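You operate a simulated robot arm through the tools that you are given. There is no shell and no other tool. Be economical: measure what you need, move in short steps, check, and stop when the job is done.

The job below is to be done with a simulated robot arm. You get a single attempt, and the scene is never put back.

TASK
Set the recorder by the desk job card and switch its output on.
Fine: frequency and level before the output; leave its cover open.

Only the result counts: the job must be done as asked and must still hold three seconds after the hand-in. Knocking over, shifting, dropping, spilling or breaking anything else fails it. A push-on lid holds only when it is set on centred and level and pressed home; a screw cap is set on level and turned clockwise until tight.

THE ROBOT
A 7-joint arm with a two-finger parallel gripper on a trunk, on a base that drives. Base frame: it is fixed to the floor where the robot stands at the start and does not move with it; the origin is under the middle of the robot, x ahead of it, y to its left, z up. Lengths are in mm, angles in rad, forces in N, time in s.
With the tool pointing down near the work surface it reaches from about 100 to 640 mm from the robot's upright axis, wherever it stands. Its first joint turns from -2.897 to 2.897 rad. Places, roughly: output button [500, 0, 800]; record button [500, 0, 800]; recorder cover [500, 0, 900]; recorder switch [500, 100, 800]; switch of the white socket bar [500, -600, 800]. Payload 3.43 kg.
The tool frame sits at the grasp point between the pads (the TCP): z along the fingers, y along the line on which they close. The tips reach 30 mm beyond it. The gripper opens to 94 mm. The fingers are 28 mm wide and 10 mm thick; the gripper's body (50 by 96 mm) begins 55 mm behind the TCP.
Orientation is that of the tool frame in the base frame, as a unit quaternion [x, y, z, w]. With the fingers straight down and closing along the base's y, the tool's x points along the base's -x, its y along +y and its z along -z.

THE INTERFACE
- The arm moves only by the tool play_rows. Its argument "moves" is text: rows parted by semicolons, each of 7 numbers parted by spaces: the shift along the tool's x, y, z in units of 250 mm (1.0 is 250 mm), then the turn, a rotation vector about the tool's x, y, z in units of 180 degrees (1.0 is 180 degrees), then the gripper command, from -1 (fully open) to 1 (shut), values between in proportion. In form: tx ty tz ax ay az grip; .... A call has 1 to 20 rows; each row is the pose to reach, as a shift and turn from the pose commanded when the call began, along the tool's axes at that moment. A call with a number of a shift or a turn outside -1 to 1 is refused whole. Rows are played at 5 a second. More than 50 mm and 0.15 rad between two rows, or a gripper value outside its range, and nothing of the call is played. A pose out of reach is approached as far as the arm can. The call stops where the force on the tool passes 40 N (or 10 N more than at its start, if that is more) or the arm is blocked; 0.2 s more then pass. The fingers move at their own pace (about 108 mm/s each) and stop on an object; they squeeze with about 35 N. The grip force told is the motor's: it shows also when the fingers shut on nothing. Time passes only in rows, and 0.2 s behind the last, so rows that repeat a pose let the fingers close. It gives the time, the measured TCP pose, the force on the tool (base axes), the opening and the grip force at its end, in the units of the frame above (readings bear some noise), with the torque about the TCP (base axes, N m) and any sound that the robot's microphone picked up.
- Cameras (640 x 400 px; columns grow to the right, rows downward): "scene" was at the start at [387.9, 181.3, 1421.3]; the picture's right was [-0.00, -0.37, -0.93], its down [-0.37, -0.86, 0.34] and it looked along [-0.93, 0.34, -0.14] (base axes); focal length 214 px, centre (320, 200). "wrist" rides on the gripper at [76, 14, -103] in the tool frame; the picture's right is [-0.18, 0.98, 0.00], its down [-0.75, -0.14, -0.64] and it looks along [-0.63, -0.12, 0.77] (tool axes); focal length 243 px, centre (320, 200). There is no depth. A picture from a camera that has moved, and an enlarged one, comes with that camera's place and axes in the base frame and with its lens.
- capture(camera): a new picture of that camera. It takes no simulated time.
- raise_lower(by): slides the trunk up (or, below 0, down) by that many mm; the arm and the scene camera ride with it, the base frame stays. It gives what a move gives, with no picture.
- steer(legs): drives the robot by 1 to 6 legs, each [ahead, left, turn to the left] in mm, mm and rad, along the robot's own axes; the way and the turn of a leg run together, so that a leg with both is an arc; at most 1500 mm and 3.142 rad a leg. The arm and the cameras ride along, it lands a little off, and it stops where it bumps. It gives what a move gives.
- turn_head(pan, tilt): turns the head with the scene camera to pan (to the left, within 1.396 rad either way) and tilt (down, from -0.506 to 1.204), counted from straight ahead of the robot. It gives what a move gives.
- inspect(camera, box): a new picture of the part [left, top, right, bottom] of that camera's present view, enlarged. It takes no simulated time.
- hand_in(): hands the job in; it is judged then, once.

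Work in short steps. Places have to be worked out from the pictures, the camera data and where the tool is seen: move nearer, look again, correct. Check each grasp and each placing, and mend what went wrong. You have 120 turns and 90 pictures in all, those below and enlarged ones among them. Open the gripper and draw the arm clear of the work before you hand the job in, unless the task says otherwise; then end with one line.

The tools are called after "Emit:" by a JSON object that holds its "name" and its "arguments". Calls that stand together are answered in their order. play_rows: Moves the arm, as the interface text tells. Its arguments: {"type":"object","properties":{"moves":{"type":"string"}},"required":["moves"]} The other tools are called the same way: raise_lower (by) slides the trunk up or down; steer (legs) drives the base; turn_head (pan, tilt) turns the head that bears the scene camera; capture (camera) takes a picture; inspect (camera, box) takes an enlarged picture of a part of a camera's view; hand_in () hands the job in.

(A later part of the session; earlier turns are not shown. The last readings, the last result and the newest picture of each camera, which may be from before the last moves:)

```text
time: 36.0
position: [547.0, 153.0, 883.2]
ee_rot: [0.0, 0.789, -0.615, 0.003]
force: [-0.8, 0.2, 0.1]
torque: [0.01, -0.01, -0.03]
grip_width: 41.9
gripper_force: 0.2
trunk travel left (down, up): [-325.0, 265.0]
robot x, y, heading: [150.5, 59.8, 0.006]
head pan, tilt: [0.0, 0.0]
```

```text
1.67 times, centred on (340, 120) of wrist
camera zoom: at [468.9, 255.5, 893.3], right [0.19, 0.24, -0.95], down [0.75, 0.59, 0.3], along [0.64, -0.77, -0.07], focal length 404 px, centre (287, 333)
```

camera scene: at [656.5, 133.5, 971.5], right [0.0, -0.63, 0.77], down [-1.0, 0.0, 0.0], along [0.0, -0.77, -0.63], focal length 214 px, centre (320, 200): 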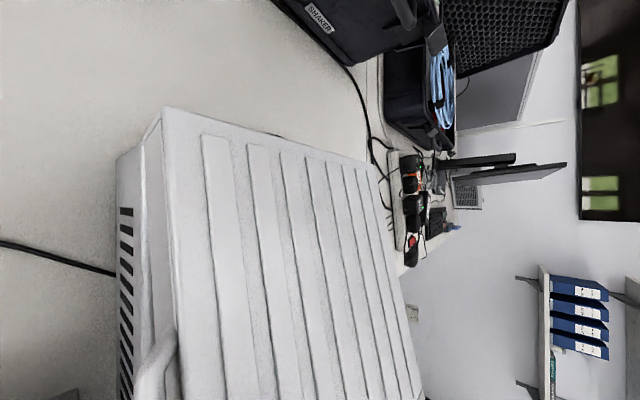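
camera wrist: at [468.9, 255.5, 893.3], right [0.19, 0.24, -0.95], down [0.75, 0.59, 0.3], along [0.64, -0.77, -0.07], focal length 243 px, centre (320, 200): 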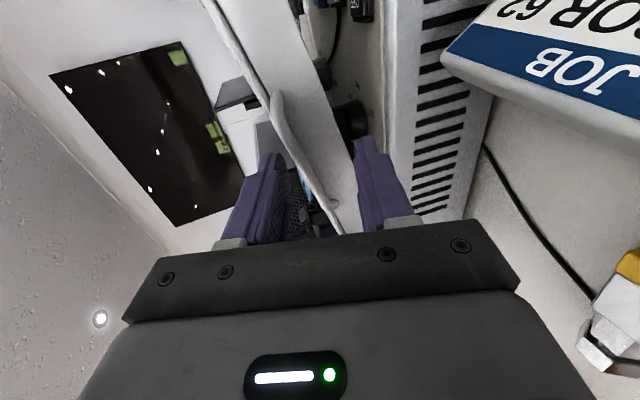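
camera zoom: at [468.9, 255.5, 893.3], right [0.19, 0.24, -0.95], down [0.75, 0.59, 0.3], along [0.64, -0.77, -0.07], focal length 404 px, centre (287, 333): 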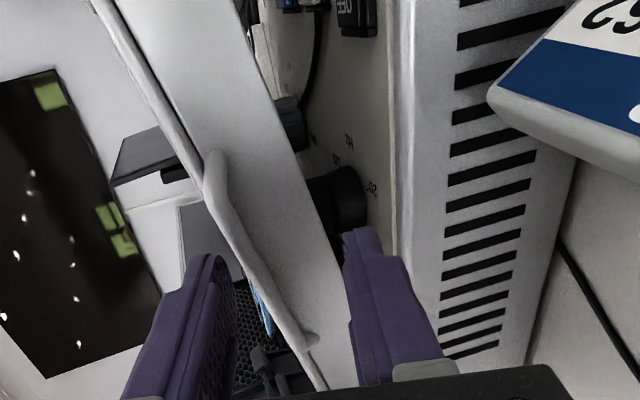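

The gap is about 30 mm, with a knob just inside. I insert only the fingertips around the lid edge (raised 10 mm to clear the knob), then narrow the cage.

Emit:
{"name": "play_rows", "arguments": {"moves": "0 -0.039 0 0 0 0 0.106; 0 -0.039 0.03 0 0 0 0.106; 0 -0.039 0.065 0 0 0 0.106; 0 -0.039 0.1016 0 0 0 0.106; 0 -0.039 0.1016 0 0 0 0.106"}}

Emit:
{"name": "inspect", "arguments": {"camera": "wrist", "box": [240, 0, 440, 240]}}

```text
time: 37.2
position: [546.8, 128.7, 886.6]
ee_rot: [0.0, 0.79, -0.614, 0.004]
force: [0.9, 7.9, 0.9]
torque: [0.24, -0.11, -0.08]
grip_width: 42.6
gripper_force: 0.1
trunk travel left (down, up): [-325.0, 265.0]
robot x, y, heading: [153.1, 62.9, 0.004]
head pan, tilt: [0.0, 0.0]
```

```text
1.67 times, centred on (340, 120) of wrist
camera zoom: at [470.4, 230.0, 896.5], right [0.19, 0.24, -0.95], down [0.75, 0.59, 0.3], along [0.64, -0.77, -0.07], focal length 404 px, centre (287, 333)
```

zoom: 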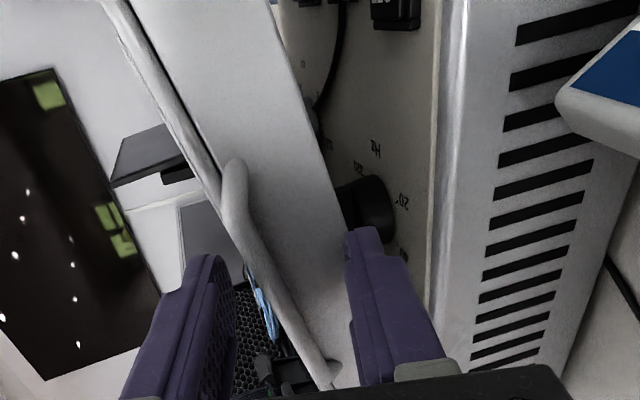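

Lower tip touched the lid's side edge. I back out, shift to x≈506 (between the switch and the knob), drop 8 mm and insert there.

Emit:
{"name": "play_rows", "arguments": {"moves": "0 0 -0.06 0 0 0 0.07; 0.08 0.016 -0.08 0 0 0 0.07; 0.164 0.032 -0.08 0 0 0 0.07; 0.164 0.032 -0.03 0 0 0 0.07; 0.164 0.032 0.01 0 0 0 0.07; 0.164 0.032 0.044 0 0 0 0.07; 0.164 0.032 0.044 0 0 0 0.07"}}

Emit:
{"name": "inspect", "arguments": {"camera": "wrist", "box": [240, 0, 440, 240]}}

```text
time: 38.4
position: [503.3, 138.5, 878.7]
ee_rot: [-0.003, 0.791, -0.612, 0.005]
force: [-6.7, 30.8, 2.2]
torque: [-0.63, -0.11, -0.68]
grip_width: 40.8
gripper_force: 0.1
trunk travel left (down, up): [-325.0, 265.0]
robot x, y, heading: [150.6, 65.1, 0.011]
head pan, tilt: [0.0, 0.0]
stopped in row 6: the force on the tool passed its limit at 45 N (the readings are from after the stop); the commanded pose is now the measured one
```

```text
1.67 times, centred on (340, 120) of wrist
camera zoom: at [424.9, 240.4, 888.5], right [0.19, 0.25, -0.95], down [0.75, 0.59, 0.3], along [0.64, -0.76, -0.07], focal length 404 px, centre (287, 333)
```

zoom: 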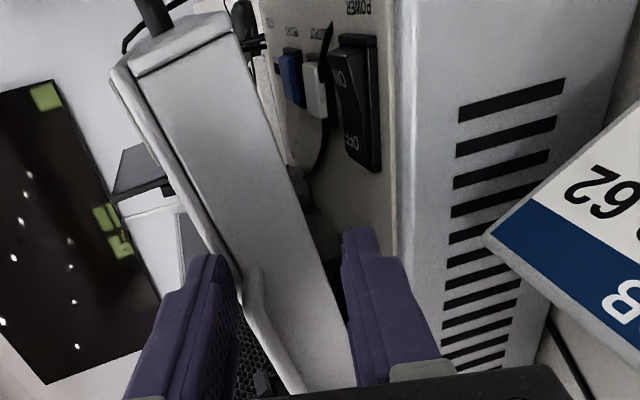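

The upper finger met the bar's end; the POWER rocker and OUTPUT/RECORD buttons are now visible inside. I open to 54 mm, raise 5 mm and insert again.

Emit:
{"name": "play_rows", "arguments": {"moves": "0 0 -0.03 0 0 0 0.0; 0 -0.02 -0.04 0 0 0 -0.15; 0 -0.02 -0.04 0 0 0 -0.15; 0 -0.02 0 0 0 0 -0.15; 0 -0.02 0.035 0 0 0 -0.15; 0 -0.02 0.071 0 0 0 -0.15; 0 -0.02 0.071 0 0 0 -0.15"}}

Emit:
{"name": "inspect", "arguments": {"camera": "wrist", "box": [240, 0, 440, 240]}}

```text
time: 40.0
position: [503.7, 115.0, 879.4]
ee_rot: [-0.002, 0.789, -0.614, 0.004]
force: [0.0, -0.3, -0.3]
torque: [-0.02, -0.02, 0.01]
grip_width: 54.1
gripper_force: 0.0
trunk travel left (down, up): [-325.0, 265.0]
robot x, y, heading: [153.4, 64.3, 0.01]
head pan, tilt: [0.0, 0.0]
```

```text
1.67 times, centred on (340, 120) of wrist
camera zoom: at [427.0, 216.5, 888.8], right [0.19, 0.24, -0.95], down [0.75, 0.59, 0.3], along [0.64, -0.77, -0.07], focal length 404 px, centre (287, 333)
```

zoom: 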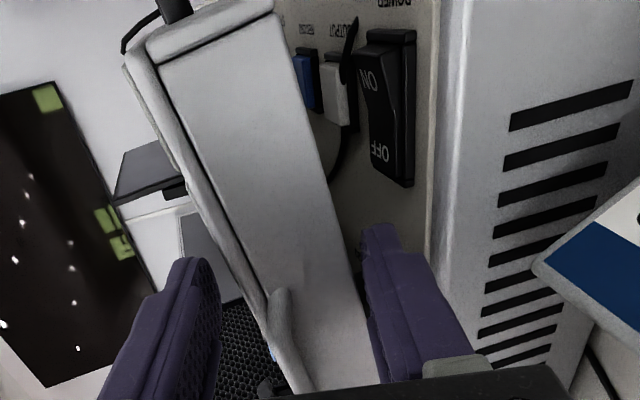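

The lid edge is well caged (tips 15 mm inside, no contact). I lift along the arc by 0.6 rad.

Emit:
{"name": "play_rows", "arguments": {"moves": "0 -0.046 0 -0.0159 0 0 -0.15; 0 -0.092 0.0 -0.0318 0 0 -0.15; 0 -0.138 0.004 -0.0477 0 0 -0.15; 0 -0.184 0.01 -0.0637 0 0 -0.15; 0 -0.229 0.018 -0.0796 0 0 -0.15; 0 -0.274 0.029 -0.0955 0 0 -0.15; 0 -0.318 0.042 -0.1114 0 0 -0.15; 0 -0.362 0.056 -0.1273 0 0 -0.15; 0 -0.405 0.074 -0.1432 0 0 -0.15; 0 -0.447 0.093 -0.159 0 0 -0.15; 0 -0.488 0.114 -0.175 0 0 -0.15; 0 -0.528 0.138 -0.191 0 0 -0.15; 0 -0.528 0.138 -0.191 0 0 -0.15"}}

Emit:
{"name": "capture", "arguments": {"camera": "wrist"}}

```text
time: 42.8
position: [505.4, 50.2, 997.0]
ee_rot: [-0.002, 0.936, -0.352, 0.003]
force: [-1.0, 21.0, 6.3]
torque: [0.93, -0.18, 0.24]
grip_width: 61.1
gripper_force: 6.5
trunk travel left (down, up): [-325.0, 265.0]
robot x, y, heading: [149.5, 61.7, 0.005]
head pan, tilt: [0.0, 0.0]
```

```text
46 pictures are left
camera wrist: at [426.9, 127.6, 1064.5], right [0.18, 0.74, -0.65], down [0.75, 0.32, 0.58], along [0.64, -0.59, -0.49], focal length 243 px, centre (320, 200)
```

wrist: 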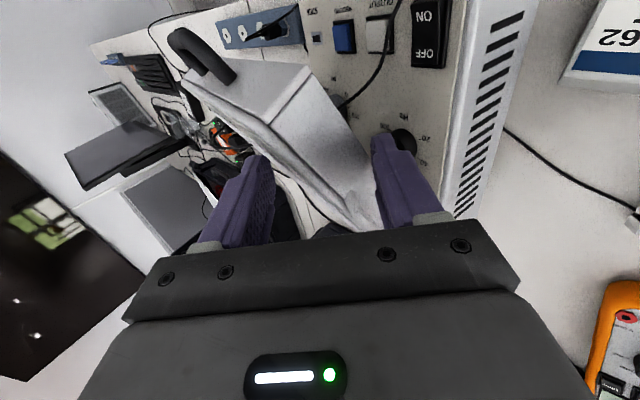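

Works well. I ease out 5 mm (some push from the lid on the palm) and carry on another 0.6 rad.

Emit:
{"name": "play_rows", "arguments": {"moves": "0 0 -0.018 0 0 0 -0.15; 0 -0.035 -0.018 -0.012 0 0 -0.15; 0 -0.069 -0.018 -0.0239 0 0 -0.15; 0 -0.104 -0.018 -0.0358 0 0 -0.15; 0 -0.138 -0.018 -0.0477 0 0 -0.15; 0 -0.172 -0.014 -0.06 0 0 -0.15; 0 -0.206 -0.009 -0.0716 0 0 -0.15; 0 -0.24 -0.002 -0.0836 0 0 -0.15; 0 -0.274 0.006 -0.0955 0 0 -0.15; 0 -0.307 0.015 -0.107 0 0 -0.15; 0 -0.34 0.025 -0.119 0 0 -0.15; 0 -0.373 0.036 -0.131 0 0 -0.15; 0 -0.405 0.048 -0.143 0 0 -0.15; 0 -0.467 0.078 -0.167 0 0 -0.15; 0 -0.528 0.111 -0.191 0 0 -0.15; 0 -0.528 0.111 -0.191 0 0 -0.15"}}

Emit:
{"name": "capture", "arguments": {"camera": "wrist"}}

```text
time: 46.2
position: [506.5, -66.8, 1065.4]
ee_rot: [-0.005, 0.998, -0.06, 0.002]
force: [2.5, 12.6, 5.7]
torque: [0.53, -0.08, 0.13]
grip_width: 60.7
gripper_force: 5.9
trunk travel left (down, up): [-325.0, 265.0]
robot x, y, heading: [152.6, 65.2, 0.0]
head pan, tilt: [0.0, 0.0]
```

```text
45 pictures are left
camera wrist: at [428.4, -41.6, 1163.3], right [0.18, 0.98, -0.12], down [0.75, -0.06, 0.66], along [0.64, -0.2, -0.74], focal length 243 px, centre (320, 200)
```

wrist: 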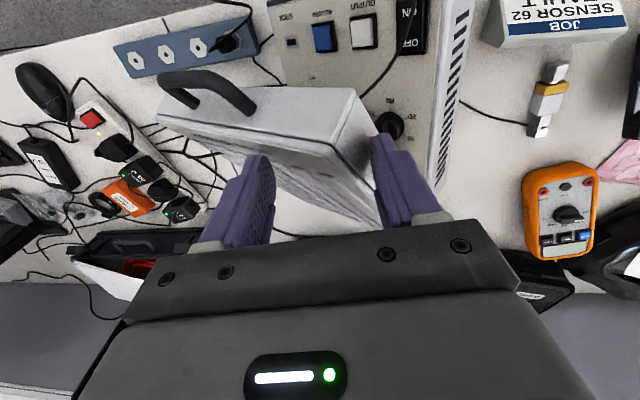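

Lid at about 80°. I continue another 0.45 rad to bring it past upright.

Emit:
{"name": "play_rows", "arguments": {"moves": "0 -0.047 0 -0.016 0 0 -0.15; 0 -0.095 0 -0.032 0 0 -0.15; 0 -0.142 0.001 -0.0477 0 0 -0.15; 0 -0.189 0.008 -0.064 0 0 -0.15; 0 -0.236 0.015 -0.08 0 0 -0.15; 0 -0.282 0.023 -0.0955 0 0 -0.15; 0 -0.327 0.036 -0.111 0 0 -0.15; 0 -0.372 0.05 -0.127 0 0 -0.15; 0 -0.417 0.066 -0.143 0 0 -0.15; 0 -0.417 0.066 -0.143 0 0 -0.15"}}

Emit:
{"name": "capture", "arguments": {"camera": "wrist"}}

```text
time: 48.4
position: [505.3, -173.8, 1062.5]
ee_rot: [-0.005, 0.987, 0.163, 0.001]
force: [-0.8, 4.9, 6.3]
torque: [0.33, -0.1, 0.08]
grip_width: 57.5
gripper_force: 3.6
trunk travel left (down, up): [-325.0, 265.0]
robot x, y, heading: [151.3, 60.6, 0.004]
head pan, tilt: [0.0, 0.0]
```

```text
44 pictures are left
camera wrist: at [427.9, -195.1, 1161.7], right [0.18, 0.93, 0.32], down [0.75, -0.34, 0.57], along [0.63, 0.14, -0.76], focal length 243 px, centre (320, 200)
```

wrist: 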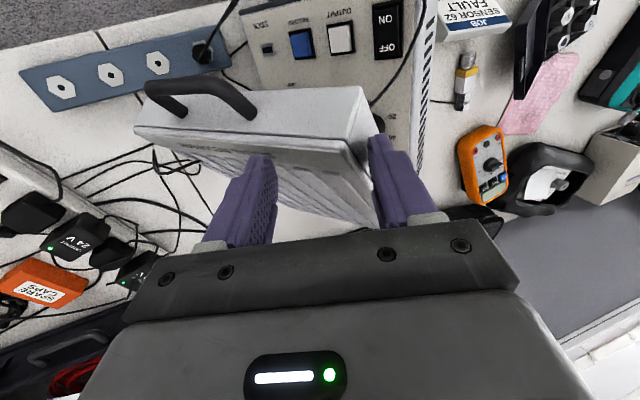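

Lid is past upright (~105°) and force is falling. I draw the fingers off along the tool axis.

Emit:
{"name": "play_rows", "arguments": {"moves": "0 0 -0.05 0 0 0 -0.3; 0 0 -0.15 0 0 0 -0.3; 0 0 -0.3 0 0 0 -0.3; 0 0 -0.4 0 0 0 -0.3; 0 0 -0.4 0 0 0 -0.3"}}

Emit:
{"name": "capture", "arguments": {"camera": "wrist"}}

```text
time: 49.6
position: [505.2, -208.2, 1156.1]
ee_rot: [-0.005, 0.986, 0.164, 0.002]
force: [1.4, -0.7, -0.3]
torque: [0.01, -0.03, 0.0]
grip_width: 61.0
gripper_force: 0.0
trunk travel left (down, up): [-325.0, 265.0]
robot x, y, heading: [149.9, 59.4, 0.007]
head pan, tilt: [0.0, 0.0]
```

```text
43 pictures are left
camera wrist: at [428.2, -228.1, 1255.8], right [0.18, 0.93, 0.32], down [0.75, -0.34, 0.57], along [0.63, 0.14, -0.76], focal length 243 px, centre (320, 200)
```

wrist: 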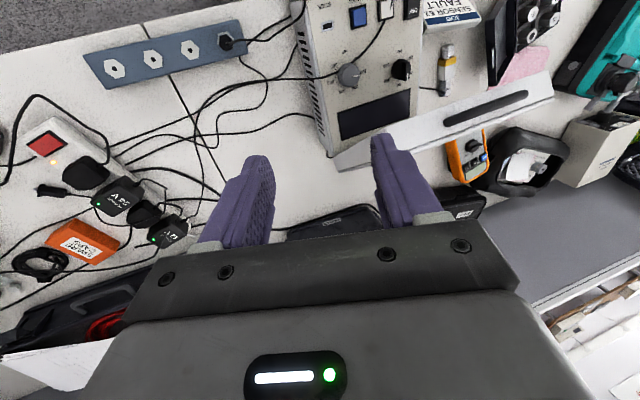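

The lid looks displaced; I view it with the scene camera.

Emit:
{"name": "turn_head", "arguments": {"pan": 0.3, "tilt": -0.3}}

Emit:
{"name": "capture", "arguments": {"camera": "scene"}}

```text
time: 50.4
position: [504.8, -207.7, 1156.1]
ee_rot: [-0.005, 0.986, 0.164, 0.002]
force: [0.4, -0.3, 0.5]
torque: [0.0, 0.01, -0.01]
grip_width: 61.2
gripper_force: 0.1
trunk travel left (down, up): [-325.0, 265.0]
robot x, y, heading: [152.2, 57.9, 0.002]
head pan, tilt: [0.3, -0.3]
```

```text
42 pictures are left
camera scene: at [640.0, -201.7, 1217.3], right [0.01, -0.81, -0.59], down [-0.96, 0.17, -0.24], along [0.29, 0.56, -0.77], focal length 214 px, centre (320, 200)
```

scene: 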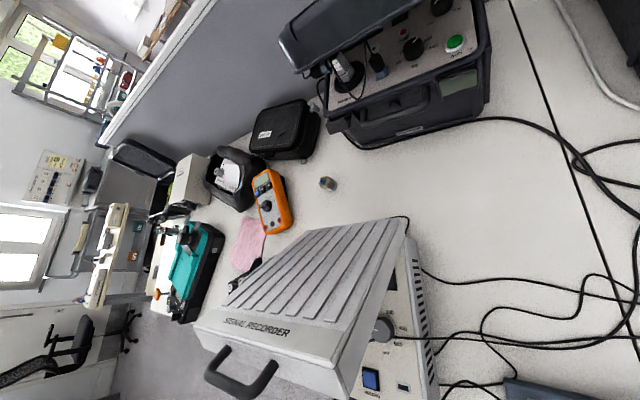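

Emit:
{"name": "inspect", "arguments": {"camera": "scene", "box": [180, 180, 480, 400]}}

Emit:
{"name": "inspect", "arguments": {"camera": "wrist", "box": [260, 0, 580, 200]}}

```text
1.82 times, centred on (330, 290) of scene
camera zoom: at [640.0, -201.7, 1217.3], right [0.01, -0.81, -0.59], down [-0.96, 0.17, -0.24], along [0.29, 0.56, -0.77], focal length 390 px, centre (302, 36)
```

zoom: 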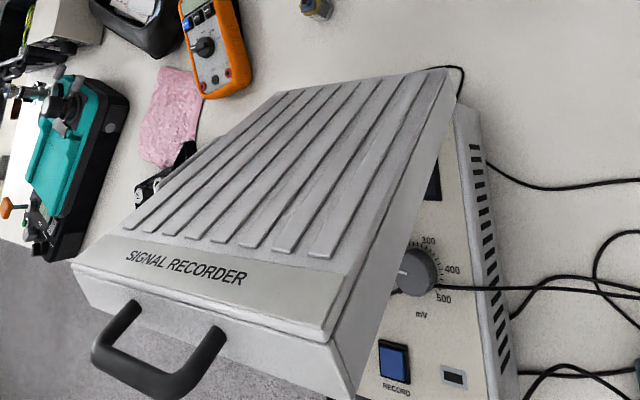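

```text
2.00 times, centred on (420, 100) of wrist
camera zoom: at [428.3, -227.8, 1255.6], right [0.18, 0.93, 0.32], down [0.75, -0.34, 0.57], along [0.63, 0.14, -0.76], focal length 485 px, centre (120, 400)
```

zoom: 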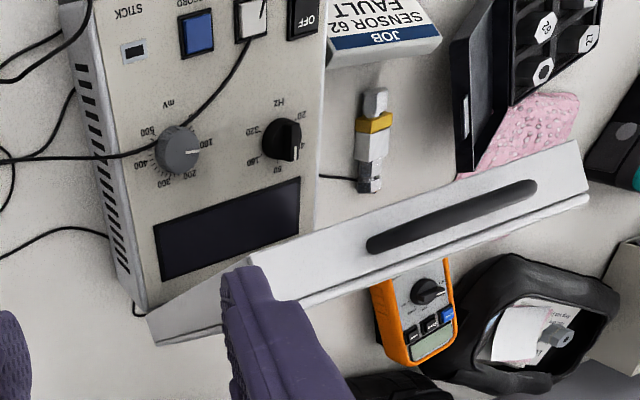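

Triangulating both views, the cover turns out to hinge on its back (+x) edge: the front edge is now at about x 553, z 1030, i.e. ~55° open and holding. I'll straighten the tool and go in front of it, then push it upright with closed fingers.

Emit:
{"name": "play_rows", "arguments": {"moves": "0.017 0.162 0.06 0.018 0 0 0.5; 0.034 0.323 0.12 0.035 0 0 1; 0.05 0.484 0.178 0.053 0 0 1; 0.067 0.645 0.237 0.07 0 0 1; 0.084 0.807 0.297 0.088 0 0 1; 0.1 0.968 0.356 0.105 0 0 1; 0.1 0.968 0.356 0.105 0 0 1"}}

Emit:
{"name": "turn_head", "arguments": {"pan": 0, "tilt": 0}}

Emit:
{"name": "capture", "arguments": {"camera": "wrist"}}

Emit:
{"name": "capture", "arguments": {"camera": "scene"}}

```text
time: 52.0
position: [477.9, 50.1, 1149.8]
ee_rot: [-0.004, 1.0, 0.0, 0.003]
force: [0.1, 0.6, 0.3]
torque: [0.03, 0.01, 0.01]
grip_width: 0.1
gripper_force: 33.4
trunk travel left (down, up): [-325.0, 265.0]
robot x, y, heading: [153.5, 57.9, 0.004]
head pan, tilt: [0.3, -0.3]
```

```text
time: 52.8
position: [478.4, 49.3, 1149.6]
ee_rot: [-0.004, 1.0, 0.0, 0.003]
force: [0.6, 0.0, 1.0]
torque: [-0.01, 0.0, 0.01]
grip_width: 0.1
gripper_force: 32.9
trunk travel left (down, up): [-325.0, 265.0]
robot x, y, heading: [149.6, 62.4, 0.005]
head pan, tilt: [0.0, 0.0]
```

```text
39 pictures are left
camera wrist: at [401.3, 62.5, 1250.0], right [0.18, 0.98, 0.0], down [0.75, -0.14, 0.65], along [0.64, -0.11, -0.76], focal length 243 px, centre (320, 200)
```

wrist: 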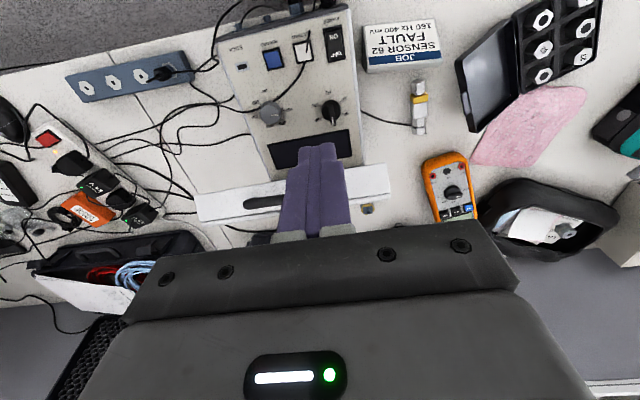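

```text
38 pictures are left
camera scene: at [588.0, 50.3, 1191.3], right [0.01, -1.0, 0.0], down [-1.0, -0.01, -0.01], along [0.01, 0.0, -1.0], focal length 214 px, centre (320, 200)
```

scene: 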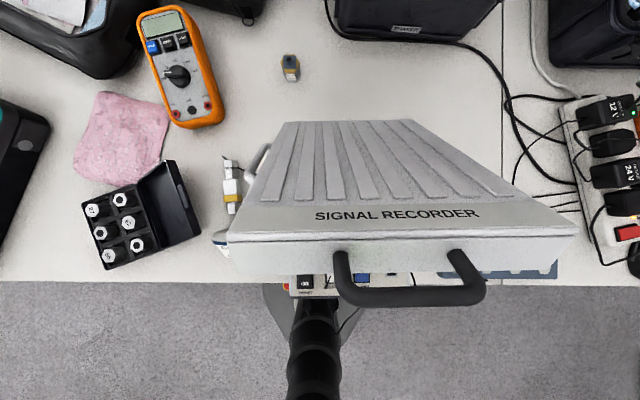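

Top view is clear: front edge at x≈563, z≈1058, front handle between y 38 and −53. I descend in front at y≈75 and push +x against the cover's underside edge.

Emit:
{"name": "play_rows", "arguments": {"moves": "0 0.05 0.15 0 0 0 1; 0 0.104 0.3 0 0 0 1; 0 0.104 0.45 0 0 0 1; 0 0.104 0.58 0 0 0 1; -0.1 0.104 0.58 0 0 0 1; -0.2 0.104 0.58 0 0 0 1; -0.27 0.104 0.58 0 0 0 1; -0.34 0.104 0.58 0 0 0 1; -0.41 0.104 0.58 0 0 0 1; -0.48 0.104 0.58 0 0 0 1; -0.48 0.104 0.58 0 0 0 1"}}

Emit:
{"name": "capture", "arguments": {"camera": "wrist"}}

```text
time: 53.8
position: [479.8, 76.5, 1014.6]
ee_rot: [-0.005, 1.0, 0.0, 0.002]
force: [0.5, 0.4, 0.4]
torque: [-0.02, 0.07, 0.0]
grip_width: 0.0
gripper_force: 32.3
trunk travel left (down, up): [-325.0, 265.0]
robot x, y, heading: [155.6, 56.9, 0.007]
head pan, tilt: [0.0, 0.0]
stopped in row 4: the force on the tool passed its limit at 106 N (the readings are from after the stop); the commanded pose is now the measured one
```

```text
37 pictures are left
camera wrist: at [403.3, 90.2, 1115.4], right [0.18, 0.98, 0.0], down [0.75, -0.13, 0.65], along [0.64, -0.11, -0.76], focal length 243 px, centre (320, 200)
```

wrist: 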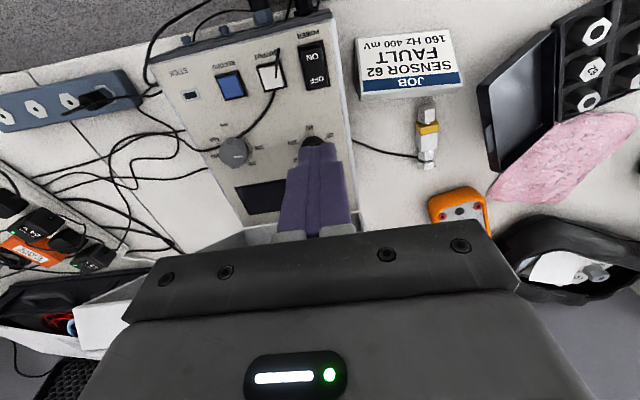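

A force spike stopped the descent, though nothing loads the tool now. I check the cover with the scene camera.

Emit:
{"name": "capture", "arguments": {"camera": "scene"}}

```text
36 pictures are left
camera scene: at [589.7, 78.1, 1056.8], right [0.01, -1.0, 0.0], down [-1.0, -0.01, 0.0], along [0.0, 0.0, -1.0], focal length 214 px, centre (320, 200)
```

scene: 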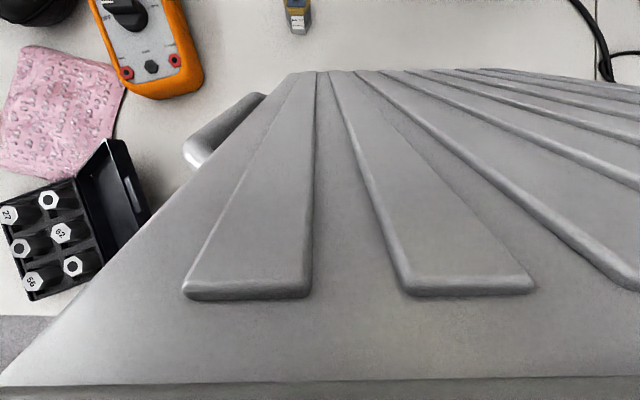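

The head pod (110 mm ahead of the TCP) evidently met the cover. I raise, and yaw the tool so that the pod points to +y, outside the cover.

Emit:
{"name": "play_rows", "arguments": {"moves": "0.04 0 -0.18 0 0 0 1; 0.06 0 -0.36 0 0 0 1; 0.06 0 -0.54 0 0 -0.02 1; 0.06 0 -0.54 0 0 -0.064 1; 0.06 0 -0.54 0 0 -0.108 1; 0.06 0 -0.54 0 0 -0.152 1; 0.06 0 -0.54 0 0 -0.196 1; 0.06 0 -0.54 0 0 -0.24 1; 0.06 0 -0.54 0 0 -0.284 1; 0.06 0 -0.54 0 0 -0.328 1; 0.06 0 -0.54 0 0 -0.372 1; 0.06 0 -0.54 0 0 -0.416 1; 0.06 0 -0.54 0 0 -0.46 1; 0.06 0 -0.54 0 0 -0.5 1; 0.06 0 -0.54 0 0 -0.5 1"}}

Emit:
{"name": "turn_head", "arguments": {"pan": 0.0, "tilt": 0.9}}

Emit:
{"name": "capture", "arguments": {"camera": "scene"}}

```text
time: 57.0
position: [462.9, 78.0, 1149.5]
ee_rot: [0.711, -0.703, 0.003, -0.003]
force: [0.5, -0.5, -0.3]
torque: [0.01, 0.01, 0.01]
grip_width: 0.0
gripper_force: 32.6
trunk travel left (down, up): [-325.0, 265.0]
robot x, y, heading: [154.8, 62.8, 0.004]
head pan, tilt: [0.0, 0.0]
```

```text
time: 58.2
position: [463.2, 76.7, 1150.5]
ee_rot: [0.71, -0.704, 0.003, -0.002]
force: [-0.2, 0.0, 0.9]
torque: [0.02, 0.01, 0.0]
grip_width: 0.0
gripper_force: 33.2
trunk travel left (down, up): [-325.0, 265.0]
robot x, y, heading: [157.7, 61.7, 0.004]
head pan, tilt: [0.0, 0.901]
```

```text
35 pictures are left
camera scene: at [462.4, 107.0, 1206.1], right [1.0, 0.01, 0.01], down [0.0, -0.62, 0.78], along [0.01, -0.78, -0.62], focal length 214 px, centre (320, 200)
```

scene: 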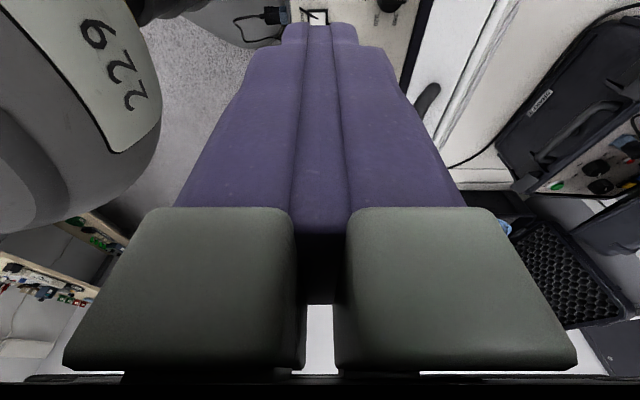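

I point the head toward the cover (+x).

Emit:
{"name": "turn_head", "arguments": {"pan": -0.9, "tilt": 0.5}}

Emit:
{"name": "capture", "arguments": {"camera": "scene"}}

```text
time: 59.4
position: [462.9, 76.6, 1150.2]
ee_rot: [0.71, -0.704, 0.002, -0.002]
force: [0.0, -0.9, 0.2]
torque: [-0.03, 0.01, -0.01]
grip_width: 0.0
gripper_force: 32.9
trunk travel left (down, up): [-325.0, 265.0]
robot x, y, heading: [151.9, 64.5, -0.0]
head pan, tilt: [-0.901, 0.499]
```

```text
34 pictures are left
camera scene: at [533.2, 141.4, 1225.5], right [0.62, 0.01, 0.79], down [-0.37, -0.88, 0.3], along [0.7, -0.47, -0.54], focal length 214 px, centre (320, 200)
```

scene: 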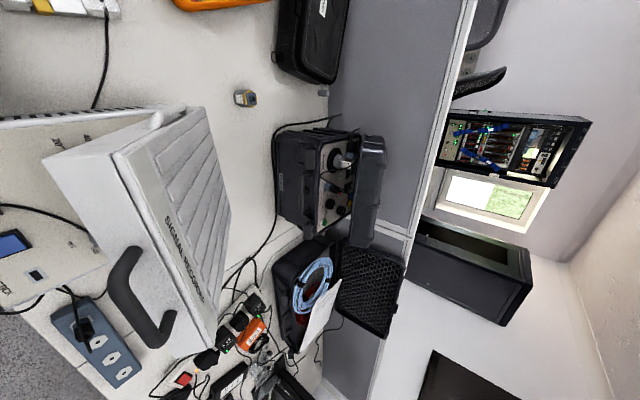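

The cover still stands ~60° with its lower front edge near x 530, z 1045. I stow the head sideways, descend to z 1035 and push +x.

Emit:
{"name": "turn_head", "arguments": {"pan": 0.0, "tilt": 0.0}}

Emit:
{"name": "play_rows", "arguments": {"moves": "0 0 0.15 0 0 0 1; 0 0 0.3 0 0 0 1; 0 0 0.45 0 0 0 1; 0 -0.1 0.46 0 0 0 1; 0 -0.18 0.46 0 0 0 1; 0 -0.22 0.46 0 0 0 1; 0 -0.26 0.46 0 0 0 1; 0 -0.3 0.46 0 0 0 1; 0 -0.34 0.46 0 0 0 1; 0 -0.38 0.45 0 0 0 1; 0 -0.42 0.44 0 0 0 1; 0 -0.46 0.43 0 0 0 1; 0 -0.5 0.42 0 0 0 1; 0 -0.55 0.41 0 0 0 1; 0 -0.55 0.41 0 0 0 1"}}

Emit:
{"name": "capture", "arguments": {"camera": "wrist"}}

```text
time: 60.6
position: [462.6, 75.8, 1149.9]
ee_rot: [0.711, -0.704, 0.002, -0.001]
force: [1.0, 0.1, 0.3]
torque: [0.01, 0.0, -0.02]
grip_width: 0.0
gripper_force: 32.9
trunk travel left (down, up): [-325.0, 265.0]
robot x, y, heading: [151.7, 60.6, 0.008]
head pan, tilt: [0.0, 0.0]
```

```text
time: 63.8
position: [601.9, 79.2, 1049.1]
ee_rot: [0.71, -0.704, 0.002, -0.003]
force: [0.5, -0.9, -0.1]
torque: [0.0, 0.02, -0.02]
grip_width: 0.0
gripper_force: 32.2
trunk travel left (down, up): [-325.0, 265.0]
robot x, y, heading: [154.1, 63.4, 0.004]
head pan, tilt: [0.0, 0.0]
```

```text
33 pictures are left
camera wrist: at [587.4, 1.6, 1149.4], right [-0.98, 0.18, -0.01], down [0.13, 0.75, 0.64], along [0.12, 0.63, -0.77], focal length 243 px, centre (320, 200)
```

wrist: 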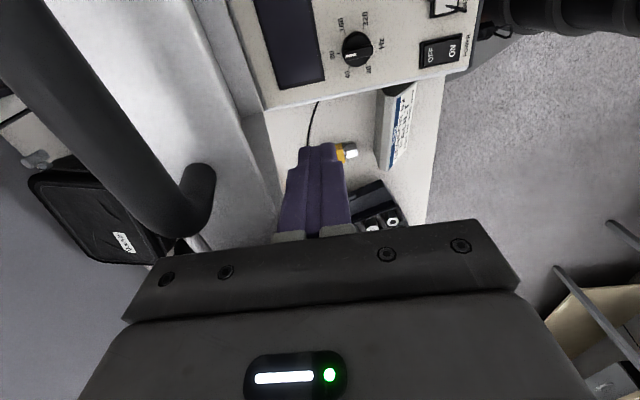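

The cover moves ahead of the finger freely. I push on another 75 mm.

Emit:
{"name": "play_rows", "arguments": {"moves": "0 -0.05 0 0 0 0 1; 0 -0.1 0 0 0 0 1; 0 -0.15 0 0 0 0 1; 0 -0.2 0 0 0 0 1; 0 -0.25 0 0 0 0 1; 0 -0.3 0 0 0 0 1; 0 -0.3 0 0 0 0 1"}}

Emit:
{"name": "capture", "arguments": {"camera": "wrist"}}

```text
time: 65.4
position: [677.1, 78.0, 1048.6]
ee_rot: [0.711, -0.704, 0.002, -0.003]
force: [0.1, -0.4, -0.2]
torque: [-0.01, -0.01, 0.03]
grip_width: 0.0
gripper_force: 33.0
trunk travel left (down, up): [-325.0, 265.0]
robot x, y, heading: [151.9, 61.2, -0.0]
head pan, tilt: [0.0, 0.0]
```

```text
32 pictures are left
camera wrist: at [662.2, 1.1, 1150.2], right [-0.98, 0.18, -0.01], down [0.13, 0.75, 0.64], along [0.12, 0.63, -0.77], focal length 243 px, centre (320, 200)
```

wrist: 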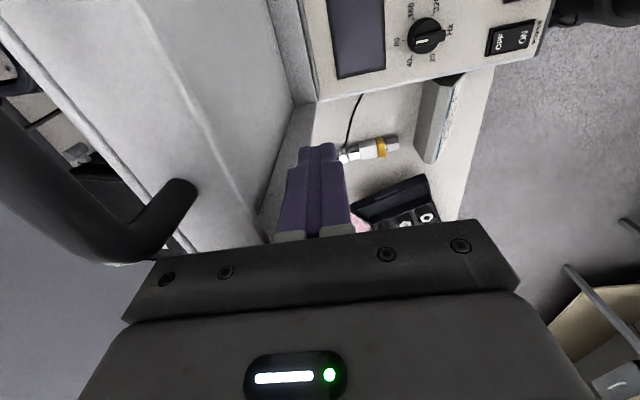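

The cover now stands past upright and holds. I back off and move so the head camera looks straight down on the panel.

Emit:
{"name": "play_rows", "arguments": {"moves": "0 0.18 0 0 0 0 1; 0 0.36 0 0 0 0 1; 0.15 0.42 -0.02 0 0 0 1; 0.3 0.468 -0.04 0 0 0 1; 0.45 0.468 -0.06 0 0 0 1; 0.6 0.468 -0.08 0 0 0 1; 0.752 0.468 -0.08 0 0 0 1; 0.752 0.468 -0.08 0 0 0 1"}}

Emit:
{"name": "capture", "arguments": {"camera": "scene"}}

Emit:
{"name": "inspect", "arguments": {"camera": "scene", "box": [200, 110, 420, 300]}}

```text
time: 67.2
position: [560.3, -113.0, 1066.3]
ee_rot: [0.71, -0.704, 0.002, -0.003]
force: [0.4, 0.2, -0.7]
torque: [0.0, 0.0, 0.02]
grip_width: 0.4
gripper_force: 33.2
trunk travel left (down, up): [-325.0, 265.0]
robot x, y, heading: [151.6, 60.8, 0.006]
head pan, tilt: [0.0, 0.0]
```

```text
31 pictures are left
camera scene: at [559.0, -1.7, 1107.9], right [1.0, 0.01, 0.01], down [0.01, -1.0, 0.0], along [0.01, 0.0, -1.0], focal length 214 px, centre (320, 200)
```

scene: 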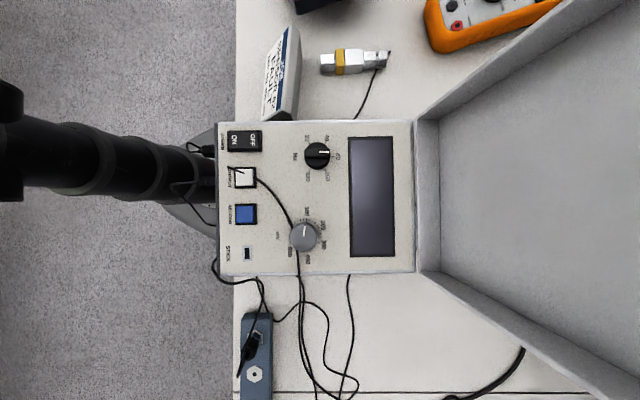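

```text
2.11 times, centred on (310, 205) of scene
camera zoom: at [559.0, -1.7, 1107.9], right [1.0, 0.01, 0.01], down [0.01, -1.0, 0.0], along [0.01, 0.0, -1.0], focal length 452 px, centre (341, 190)
```

zoom: 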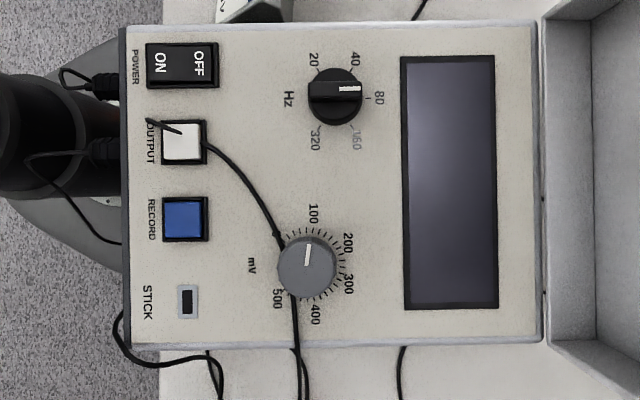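

The panel is fully exposed: frequency pointer at 80 Hz (needs one 60° step clockwise to 160), level pointer at 100 mV (needs ~163° clockwise to 400), display dark so power is off. First I go above the ON end of the POWER rocker (≈[451, 74]).

Emit:
{"name": "play_rows", "arguments": {"moves": "-0.125 0.072 0.06 0 0 0 1; -0.25 0.144 0.12 0 0 0 1; -0.375 0.216 0.2 0 0 0 1; -0.5 0.287 0.3 0 0 0 1; -0.625 0.36 0.4 0 0 0 1; -0.752 0.431 0.5 0 0 0 1; -0.752 0.431 0.6 0 0 0 1; -0.752 0.431 0.71 0 0 0 1; -0.752 0.431 0.71 0 0 0 1"}}

Emit:
{"name": "capture", "arguments": {"camera": "wrist"}}

```text
time: 69.2
position: [452.4, 77.7, 888.5]
ee_rot: [0.71, -0.704, 0.002, -0.002]
force: [0.6, -0.2, 0.0]
torque: [-0.01, 0.0, -0.03]
grip_width: 0.0
gripper_force: 32.9
trunk travel left (down, up): [-325.0, 265.0]
robot x, y, heading: [153.8, 61.8, 0.008]
head pan, tilt: [0.0, 0.0]
```

```text
29 pictures are left
camera wrist: at [437.7, 0.7, 989.1], right [-0.98, 0.18, -0.01], down [0.13, 0.75, 0.64], along [0.12, 0.63, -0.77], focal length 243 px, centre (320, 200)
```

wrist: 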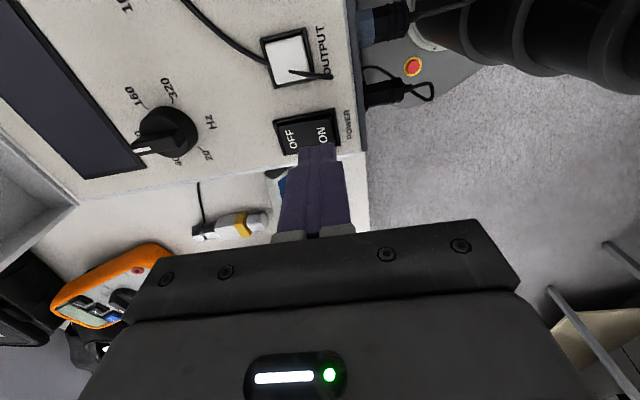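

Tip is above the ON end (shift 3 mm in −y). I press down in small steps.

Emit:
{"name": "play_rows", "arguments": {"moves": "0.012 0 0.04 0 0 0 1; 0.012 0 0.06 0 0 0 1; 0.012 0 0.07 0 0 0 1; 0.012 0 0.08 0 0 0 1; 0.012 0 0.09 0 0 0 1; 0.012 0 0.1 0 0 0 1; 0.012 0 0.11 0 0 0 1; 0.012 0 0.12 0 0 0 1; 0.012 0 0.13 0 0 0 1; 0.012 0 0.14 0 0 0 1"}}

Emit:
{"name": "inspect", "arguments": {"camera": "wrist", "box": [0, 0, 400, 250]}}

```text
time: 71.2
position: [451.1, 73.9, 860.0]
ee_rot: [0.71, -0.704, 0.004, -0.004]
force: [-3.0, 2.3, 32.8]
torque: [0.11, -0.21, 0.01]
grip_width: 0.2
gripper_force: 32.9
trunk travel left (down, up): [-325.0, 265.0]
robot x, y, heading: [153.5, 64.4, 0.004]
head pan, tilt: [0.0, 0.0]
stopped in row 10: the force on the tool passed its limit at 48 N (the readings are from after the stop); the commanded pose is now the measured one
```

```text
1.60 times, centred on (200, 125) of wrist
camera zoom: at [437.8, -3.4, 960.8], right [-0.98, 0.18, -0.01], down [0.13, 0.75, 0.64], along [0.12, 0.63, -0.77], focal length 388 px, centre (512, 320)
```

zoom: 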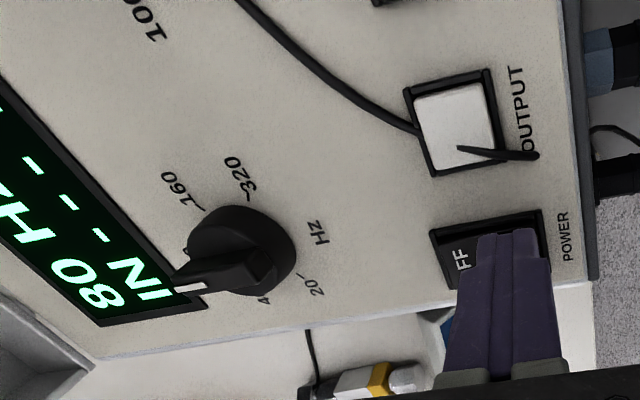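

Power is on: the display reads 80 Hz. Next I rise, tuck the head, turn the tool back 90° and stand over the frequency knob (≈[557, 54]) to grip across its bar.

Emit:
{"name": "play_rows", "arguments": {"moves": "0 0 -0.14 0 0 0 1; 0 0 -0.28 0 0 0 1; 0.01 -0.04 -0.28 0 0 0.042 0.5; 0.017 -0.08 -0.28 0 0 0.084 0.36; 0.024 -0.12 -0.28 0 0 0.126 0.36; 0.03 -0.16 -0.28 0 0 0.168 0.36; 0.037 -0.2 -0.28 0 0 0.21 0.36; 0.044 -0.24 -0.28 0 0 0.252 0.36; 0.05 -0.28 -0.28 0 0 0.294 0.36; 0.057 -0.32 -0.28 0 0 0.336 0.36; 0.064 -0.36 -0.28 0 0 0.378 0.36; 0.07 -0.4 -0.28 0 0 0.42 0.36; 0.076 -0.423 -0.28 0 0 0.462 0.36; 0.082 -0.423 -0.28 0 0 0.5028 0.36; 0.082 -0.423 -0.28 0 0 0.5028 0.36"}}

Emit:
{"name": "inspect", "arguments": {"camera": "wrist", "box": [200, 20, 440, 200]}}

Emit:
{"name": "capture", "arguments": {"camera": "scene"}}

```text
time: 74.5
position: [559.6, 52.6, 929.8]
ee_rot: [0.001, 1.0, 0.001, 0.005]
force: [0.2, 0.0, 0.3]
torque: [-0.01, -0.01, -0.03]
grip_width: 30.1
gripper_force: 0.1
trunk travel left (down, up): [-325.0, 265.0]
robot x, y, heading: [151.5, 65.1, 0.01]
head pan, tilt: [0.0, 0.0]
```

```text
2.22 times, centred on (320, 110) of wrist
camera zoom: at [481.7, 67.2, 1030.5], right [0.19, 0.98, 0.0], down [0.75, -0.14, 0.65], along [0.64, -0.12, -0.76], focal length 539 px, centre (320, 400)
```

zoom: 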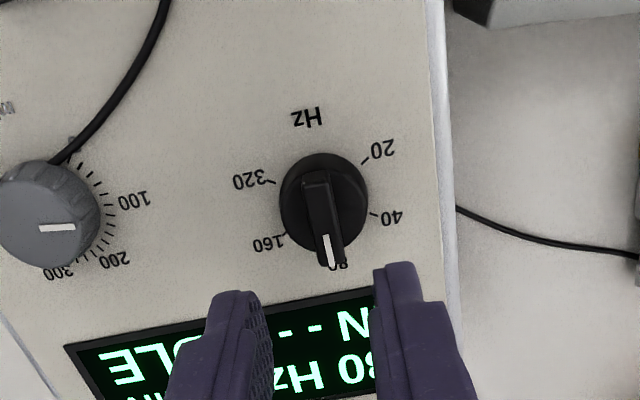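

```text
26 pictures are left
camera scene: at [668.3, 53.1, 972.4], right [0.0, -1.0, 0.0], down [-1.0, 0.0, -0.01], along [0.01, 0.0, -1.0], focal length 214 px, centre (320, 200)
```

scene: 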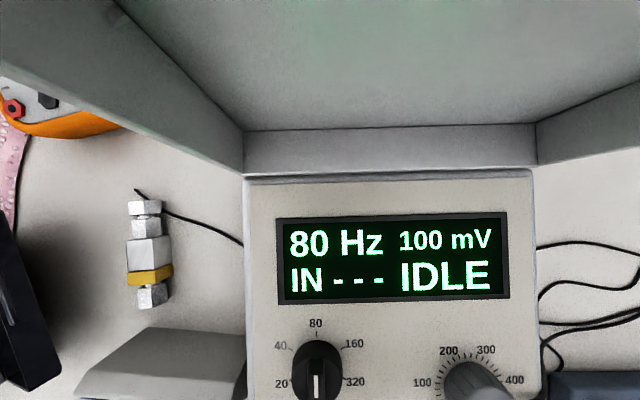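

The display (80 Hz, 100 mV, IDLE) is readable from the head camera. I centre on the knob's bar ([555, 54.3]), descend and close across it.

Emit:
{"name": "play_rows", "arguments": {"moves": "0.018 0.007 0.1 0 0 0 0.36; 0.018 0.007 0.18 0 0 0 0.36; 0.018 0.007 0.22 0 0 0 0.36; 0.018 0.007 0.25 0 0 0 0.36; 0.018 0.007 0.25 0 0 0 0.36; 0.018 0.007 0.25 0 0 0 0.7; 0.018 0.007 0.25 0 0 0 1; 0.018 0.007 0.25 0 0 0 1"}}

Emit:
{"name": "inspect", "arguments": {"camera": "wrist", "box": [200, 20, 440, 200]}}

```text
time: 76.2
position: [554.9, 55.5, 868.4]
ee_rot: [0.001, 1.0, -0.001, 0.006]
force: [-4.4, 0.9, 21.6]
torque: [-0.04, 0.31, 0.01]
grip_width: 9.7
gripper_force: 35.4
trunk travel left (down, up): [-325.0, 265.0]
robot x, y, heading: [153.7, 61.0, 0.003]
head pan, tilt: [0.0, 0.0]
stopped in row 8: the force on the tool passed its limit at 41 N (the readings are from after the stop); the commanded pose is now the measured one
```

```text
2.22 times, centred on (320, 110) of wrist
camera zoom: at [477.3, 69.1, 968.1], right [0.18, 0.98, 0.0], down [0.75, -0.14, 0.65], along [0.64, -0.12, -0.76], focal length 539 px, centre (320, 400)
```

zoom: 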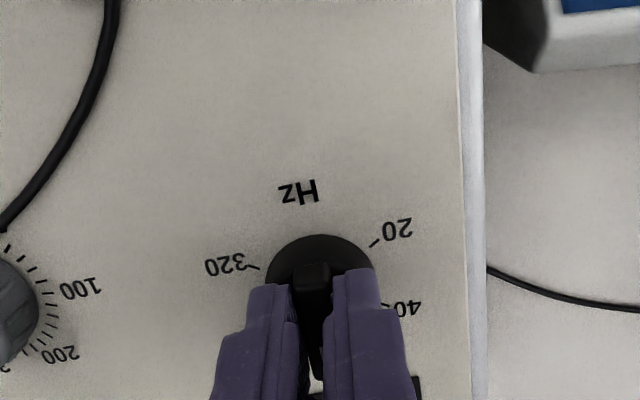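

Bar gripped (9.7 mm). I ease up 1 mm and turn 60° clockwise.

Emit:
{"name": "play_rows", "arguments": {"moves": "0 0 -0.005 0 0 0 1; 0 0 -0.005 0 0 0.042 1; 0 0 -0.005 0 0 0.084 1; 0 0 -0.005 0 0 0.126 1; 0 0 -0.005 0 0 0.168 1; 0 0 -0.005 0 0 0.21 1; 0 0 -0.005 0 0 0.252 1; 0 0 -0.005 0 0 0.294 1; 0 0 -0.005 0 0 0.333 1; 0 0 -0.005 0 0 0.333 1"}}

Emit:
{"name": "capture", "arguments": {"camera": "scene"}}

```text
time: 78.5
position: [555.5, 57.2, 868.8]
ee_rot: [0.5, 0.866, 0.003, 0.004]
force: [-2.9, 12.5, -0.4]
torque: [-0.08, 0.15, 0.02]
grip_width: 10.0
gripper_force: 34.9
trunk travel left (down, up): [-325.0, 265.0]
robot x, y, heading: [153.5, 63.4, 0.007]
head pan, tilt: [0.0, 0.0]
```

```text
24 pictures are left
camera scene: at [610.2, -38.5, 909.9], right [-0.87, -0.5, -0.01], down [-0.5, 0.87, 0.0], along [0.01, 0.0, -1.0], focal length 214 px, centre (320, 200)
```

scene: 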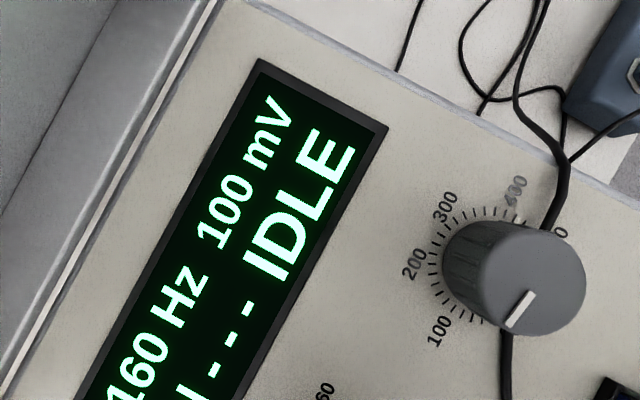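

Display shows 160 Hz. I release, rise, and go over the level knob (≈[540, −47.5]) while unwinding the wrist so there is room for the 163° turn.

Emit:
{"name": "play_rows", "arguments": {"moves": "0 0 -0.005 0 0 0 0.6; 0 0 -0.005 0 0 0 0.3; 0 0 -0.1 0 0 0 0.2; 0 0 -0.2 0 0 0 0.2; 0 0 -0.28 0 0 0 0.2; -0.05 -0.04 -0.28 0 0 -0.045 0.2; -0.1 -0.08 -0.28 0 0 -0.09 0.2; -0.15 -0.12 -0.28 0 0 -0.135 0.2; -0.2 -0.16 -0.28 0 0 -0.18 0.1; -0.25 -0.2 -0.28 0 0 -0.225 0.1; -0.3 -0.24 -0.28 0 0 -0.27 0.1; -0.332 -0.263 -0.28 0 0 -0.315 0.1; -0.332 -0.263 -0.28 0 0 -0.36 0.1; -0.332 -0.263 -0.28 0 0 -0.405 0.1; -0.332 -0.263 -0.28 0 0 -0.45 0.1; -0.332 -0.263 -0.28 0 0 -0.495 0.1; -0.332 -0.263 -0.28 0 0 -0.54 0.1; -0.332 -0.263 -0.28 0 0 -0.585 0.1; -0.332 -0.263 -0.28 0 0 -0.63 0.1; -0.332 -0.263 -0.28 0 0 -0.67 0.1"}}

Emit:
{"name": "play_rows", "arguments": {"moves": "0 0 0 0 0 -0.042 0.1; 0 0 0 0 0 -0.084 0.1; 0 0 0 0 0 -0.126 0.1; 0 0 0 0 0 -0.163 0.1; 0 0 0 0 0 -0.163 0.1"}}

Emit:
{"name": "capture", "arguments": {"camera": "wrist"}}

Emit:
{"name": "capture", "arguments": {"camera": "scene"}}

```text
time: 82.7
position: [540.1, -49.1, 938.2]
ee_rot: [-0.506, 0.863, -0.003, 0.005]
force: [0.2, -0.1, 0.1]
torque: [0.04, -0.01, 0.0]
grip_width: 42.5
gripper_force: 0.0
trunk travel left (down, up): [-325.0, 265.0]
robot x, y, heading: [155.8, 56.1, 0.003]
head pan, tilt: [0.0, 0.0]
```

```text
time: 83.8
position: [540.3, -50.2, 937.0]
ee_rot: [0.707, -0.707, 0.003, -0.005]
force: [0.0, -0.3, -0.3]
torque: [-0.01, 0.01, -0.04]
grip_width: 42.4
gripper_force: 0.1
trunk travel left (down, up): [-325.0, 265.0]
robot x, y, heading: [151.8, 65.8, 0.006]
head pan, tilt: [0.0, 0.0]
```

```text
23 pictures are left
camera wrist: at [524.1, -126.1, 1038.3], right [-0.98, 0.18, -0.01], down [0.13, 0.75, 0.64], along [0.13, 0.63, -0.76], focal length 243 px, centre (320, 200)
```

wrist: 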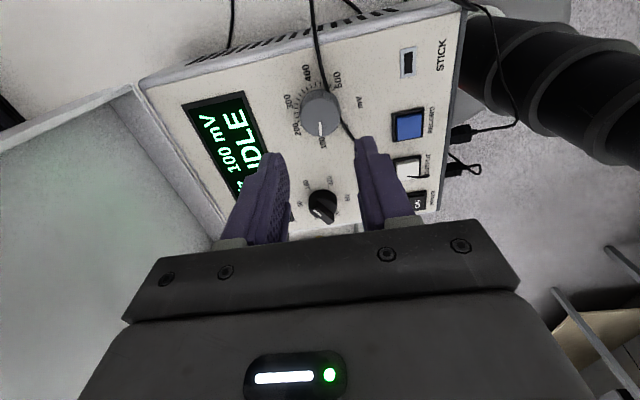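

```text
22 pictures are left
camera scene: at [538.8, 60.6, 979.0], right [1.0, 0.0, 0.01], down [0.0, -1.0, 0.0], along [0.01, 0.0, -1.0], focal length 214 px, centre (320, 200)
```

scene: 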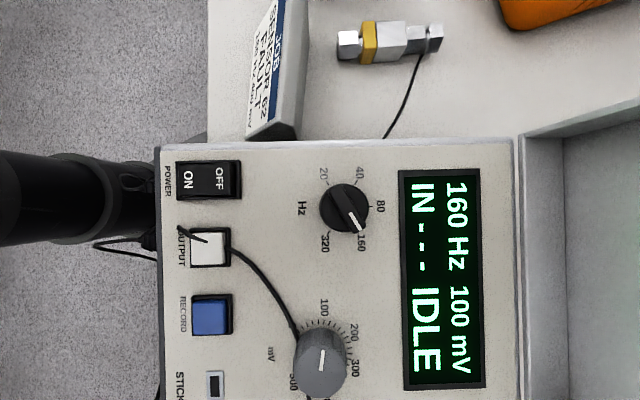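

I zoom on the level knob for its centre and where the cable lies.

Emit:
{"name": "inspect", "arguments": {"camera": "wrist", "box": [240, 40, 400, 200]}}

```text
2.50 times, centred on (320, 120) of wrist
camera zoom: at [524.1, -126.1, 1038.3], right [-0.98, 0.18, -0.01], down [0.13, 0.75, 0.64], along [0.13, 0.63, -0.76], focal length 606 px, centre (320, 400)
```

zoom: 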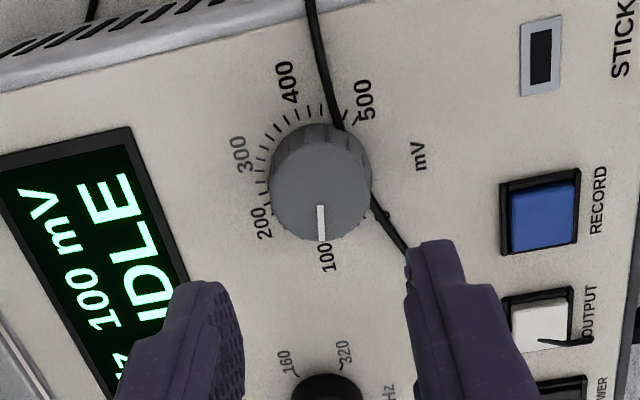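

Knob centre ≈[541, −48.5], diameter ~33 mm; the cable runs low on its −x side. I descend to tips at ~z 836 and close on it.

Emit:
{"name": "play_rows", "arguments": {"moves": "-0.007 -0.003 0.1 0 0 0 0.1; -0.007 -0.003 0.18 0 0 0 0.1; -0.007 -0.003 0.24 0 0 0 0.1; -0.007 -0.003 0.265 0 0 0 0.1; -0.007 -0.003 0.28 0 0 0 0.1; -0.007 -0.003 0.28 0 0 0 0.2; -0.007 -0.003 0.28 0 0 0 0.4; -0.007 -0.003 0.28 0 0 0 0.4"}}

Emit:
{"name": "inspect", "arguments": {"camera": "wrist", "box": [240, 40, 400, 200]}}

```text
time: 85.7
position: [541.1, -48.7, 867.4]
ee_rot: [0.708, -0.707, 0.003, -0.003]
force: [-7.6, -0.6, 0.5]
torque: [-0.39, 0.22, -0.02]
grip_width: 33.4
gripper_force: 34.5
trunk travel left (down, up): [-325.0, 265.0]
robot x, y, heading: [154.5, 62.4, 0.002]
head pan, tilt: [0.0, 0.0]
```

```text
2.50 times, centred on (320, 120) of wrist
camera zoom: at [524.9, -125.2, 968.2], right [-0.98, 0.18, -0.01], down [0.14, 0.75, 0.64], along [0.13, 0.63, -0.77], focal length 606 px, centre (320, 400)
```

zoom: 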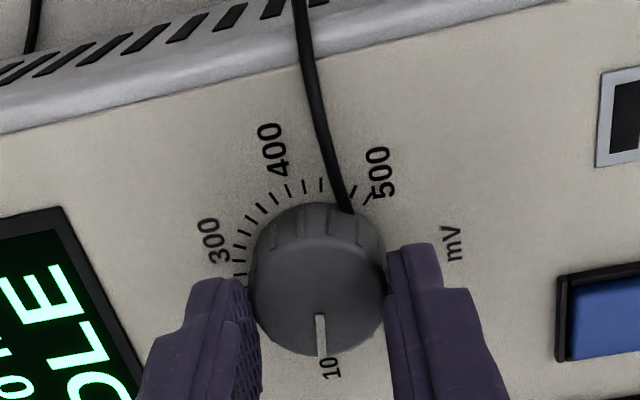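

Knob gripped at 33.4 mm. I turn 108° clockwise first (two divisions) and read the display.

Emit:
{"name": "play_rows", "arguments": {"moves": "0 0 0 0 0 0 1; 0 0 0 0 0 0.04 1; 0 0 0 0 0 0.08 1; 0 0 0 0 0 0.12 1; 0 0 0 0 0 0.16 1; 0 0 0 0 0 0.2 1; 0 0 0 0 0 0.24 1; 0 0 0 0 0 0.28 1; 0 0 0 0 0 0.32 1; 0 0 0 0 0 0.36 1; 0 0 0 0 0 0.4 1; 0 0 0 0 0 0.44 1; 0 0 0 0 0 0.48 1; 0 0 0 0 0 0.52 1; 0 0 0 0 0 0.56 1; 0 0 0 0 0 0.6 1; 0 0 0 0 0 0.6 1"}}

Emit:
{"name": "capture", "arguments": {"camera": "scene"}}

```text
time: 89.2
position: [542.3, -50.1, 867.8]
ee_rot: [0.158, 0.987, 0.002, 0.005]
force: [-8.8, -14.0, 0.0]
torque: [-0.44, 0.13, -0.01]
grip_width: 33.0
gripper_force: 34.4
trunk travel left (down, up): [-325.0, 265.0]
robot x, y, heading: [152.5, 62.0, 0.009]
head pan, tilt: [0.0, 0.0]
```

```text
19 pictures are left
camera scene: at [645.2, -83.8, 910.3], right [-0.31, -0.95, 0.0], down [-0.95, 0.31, -0.01], along [0.01, 0.0, -1.0], focal length 214 px, centre (320, 200)
```

scene: 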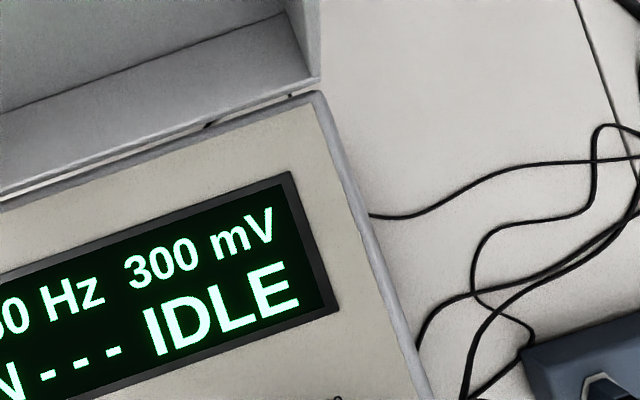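

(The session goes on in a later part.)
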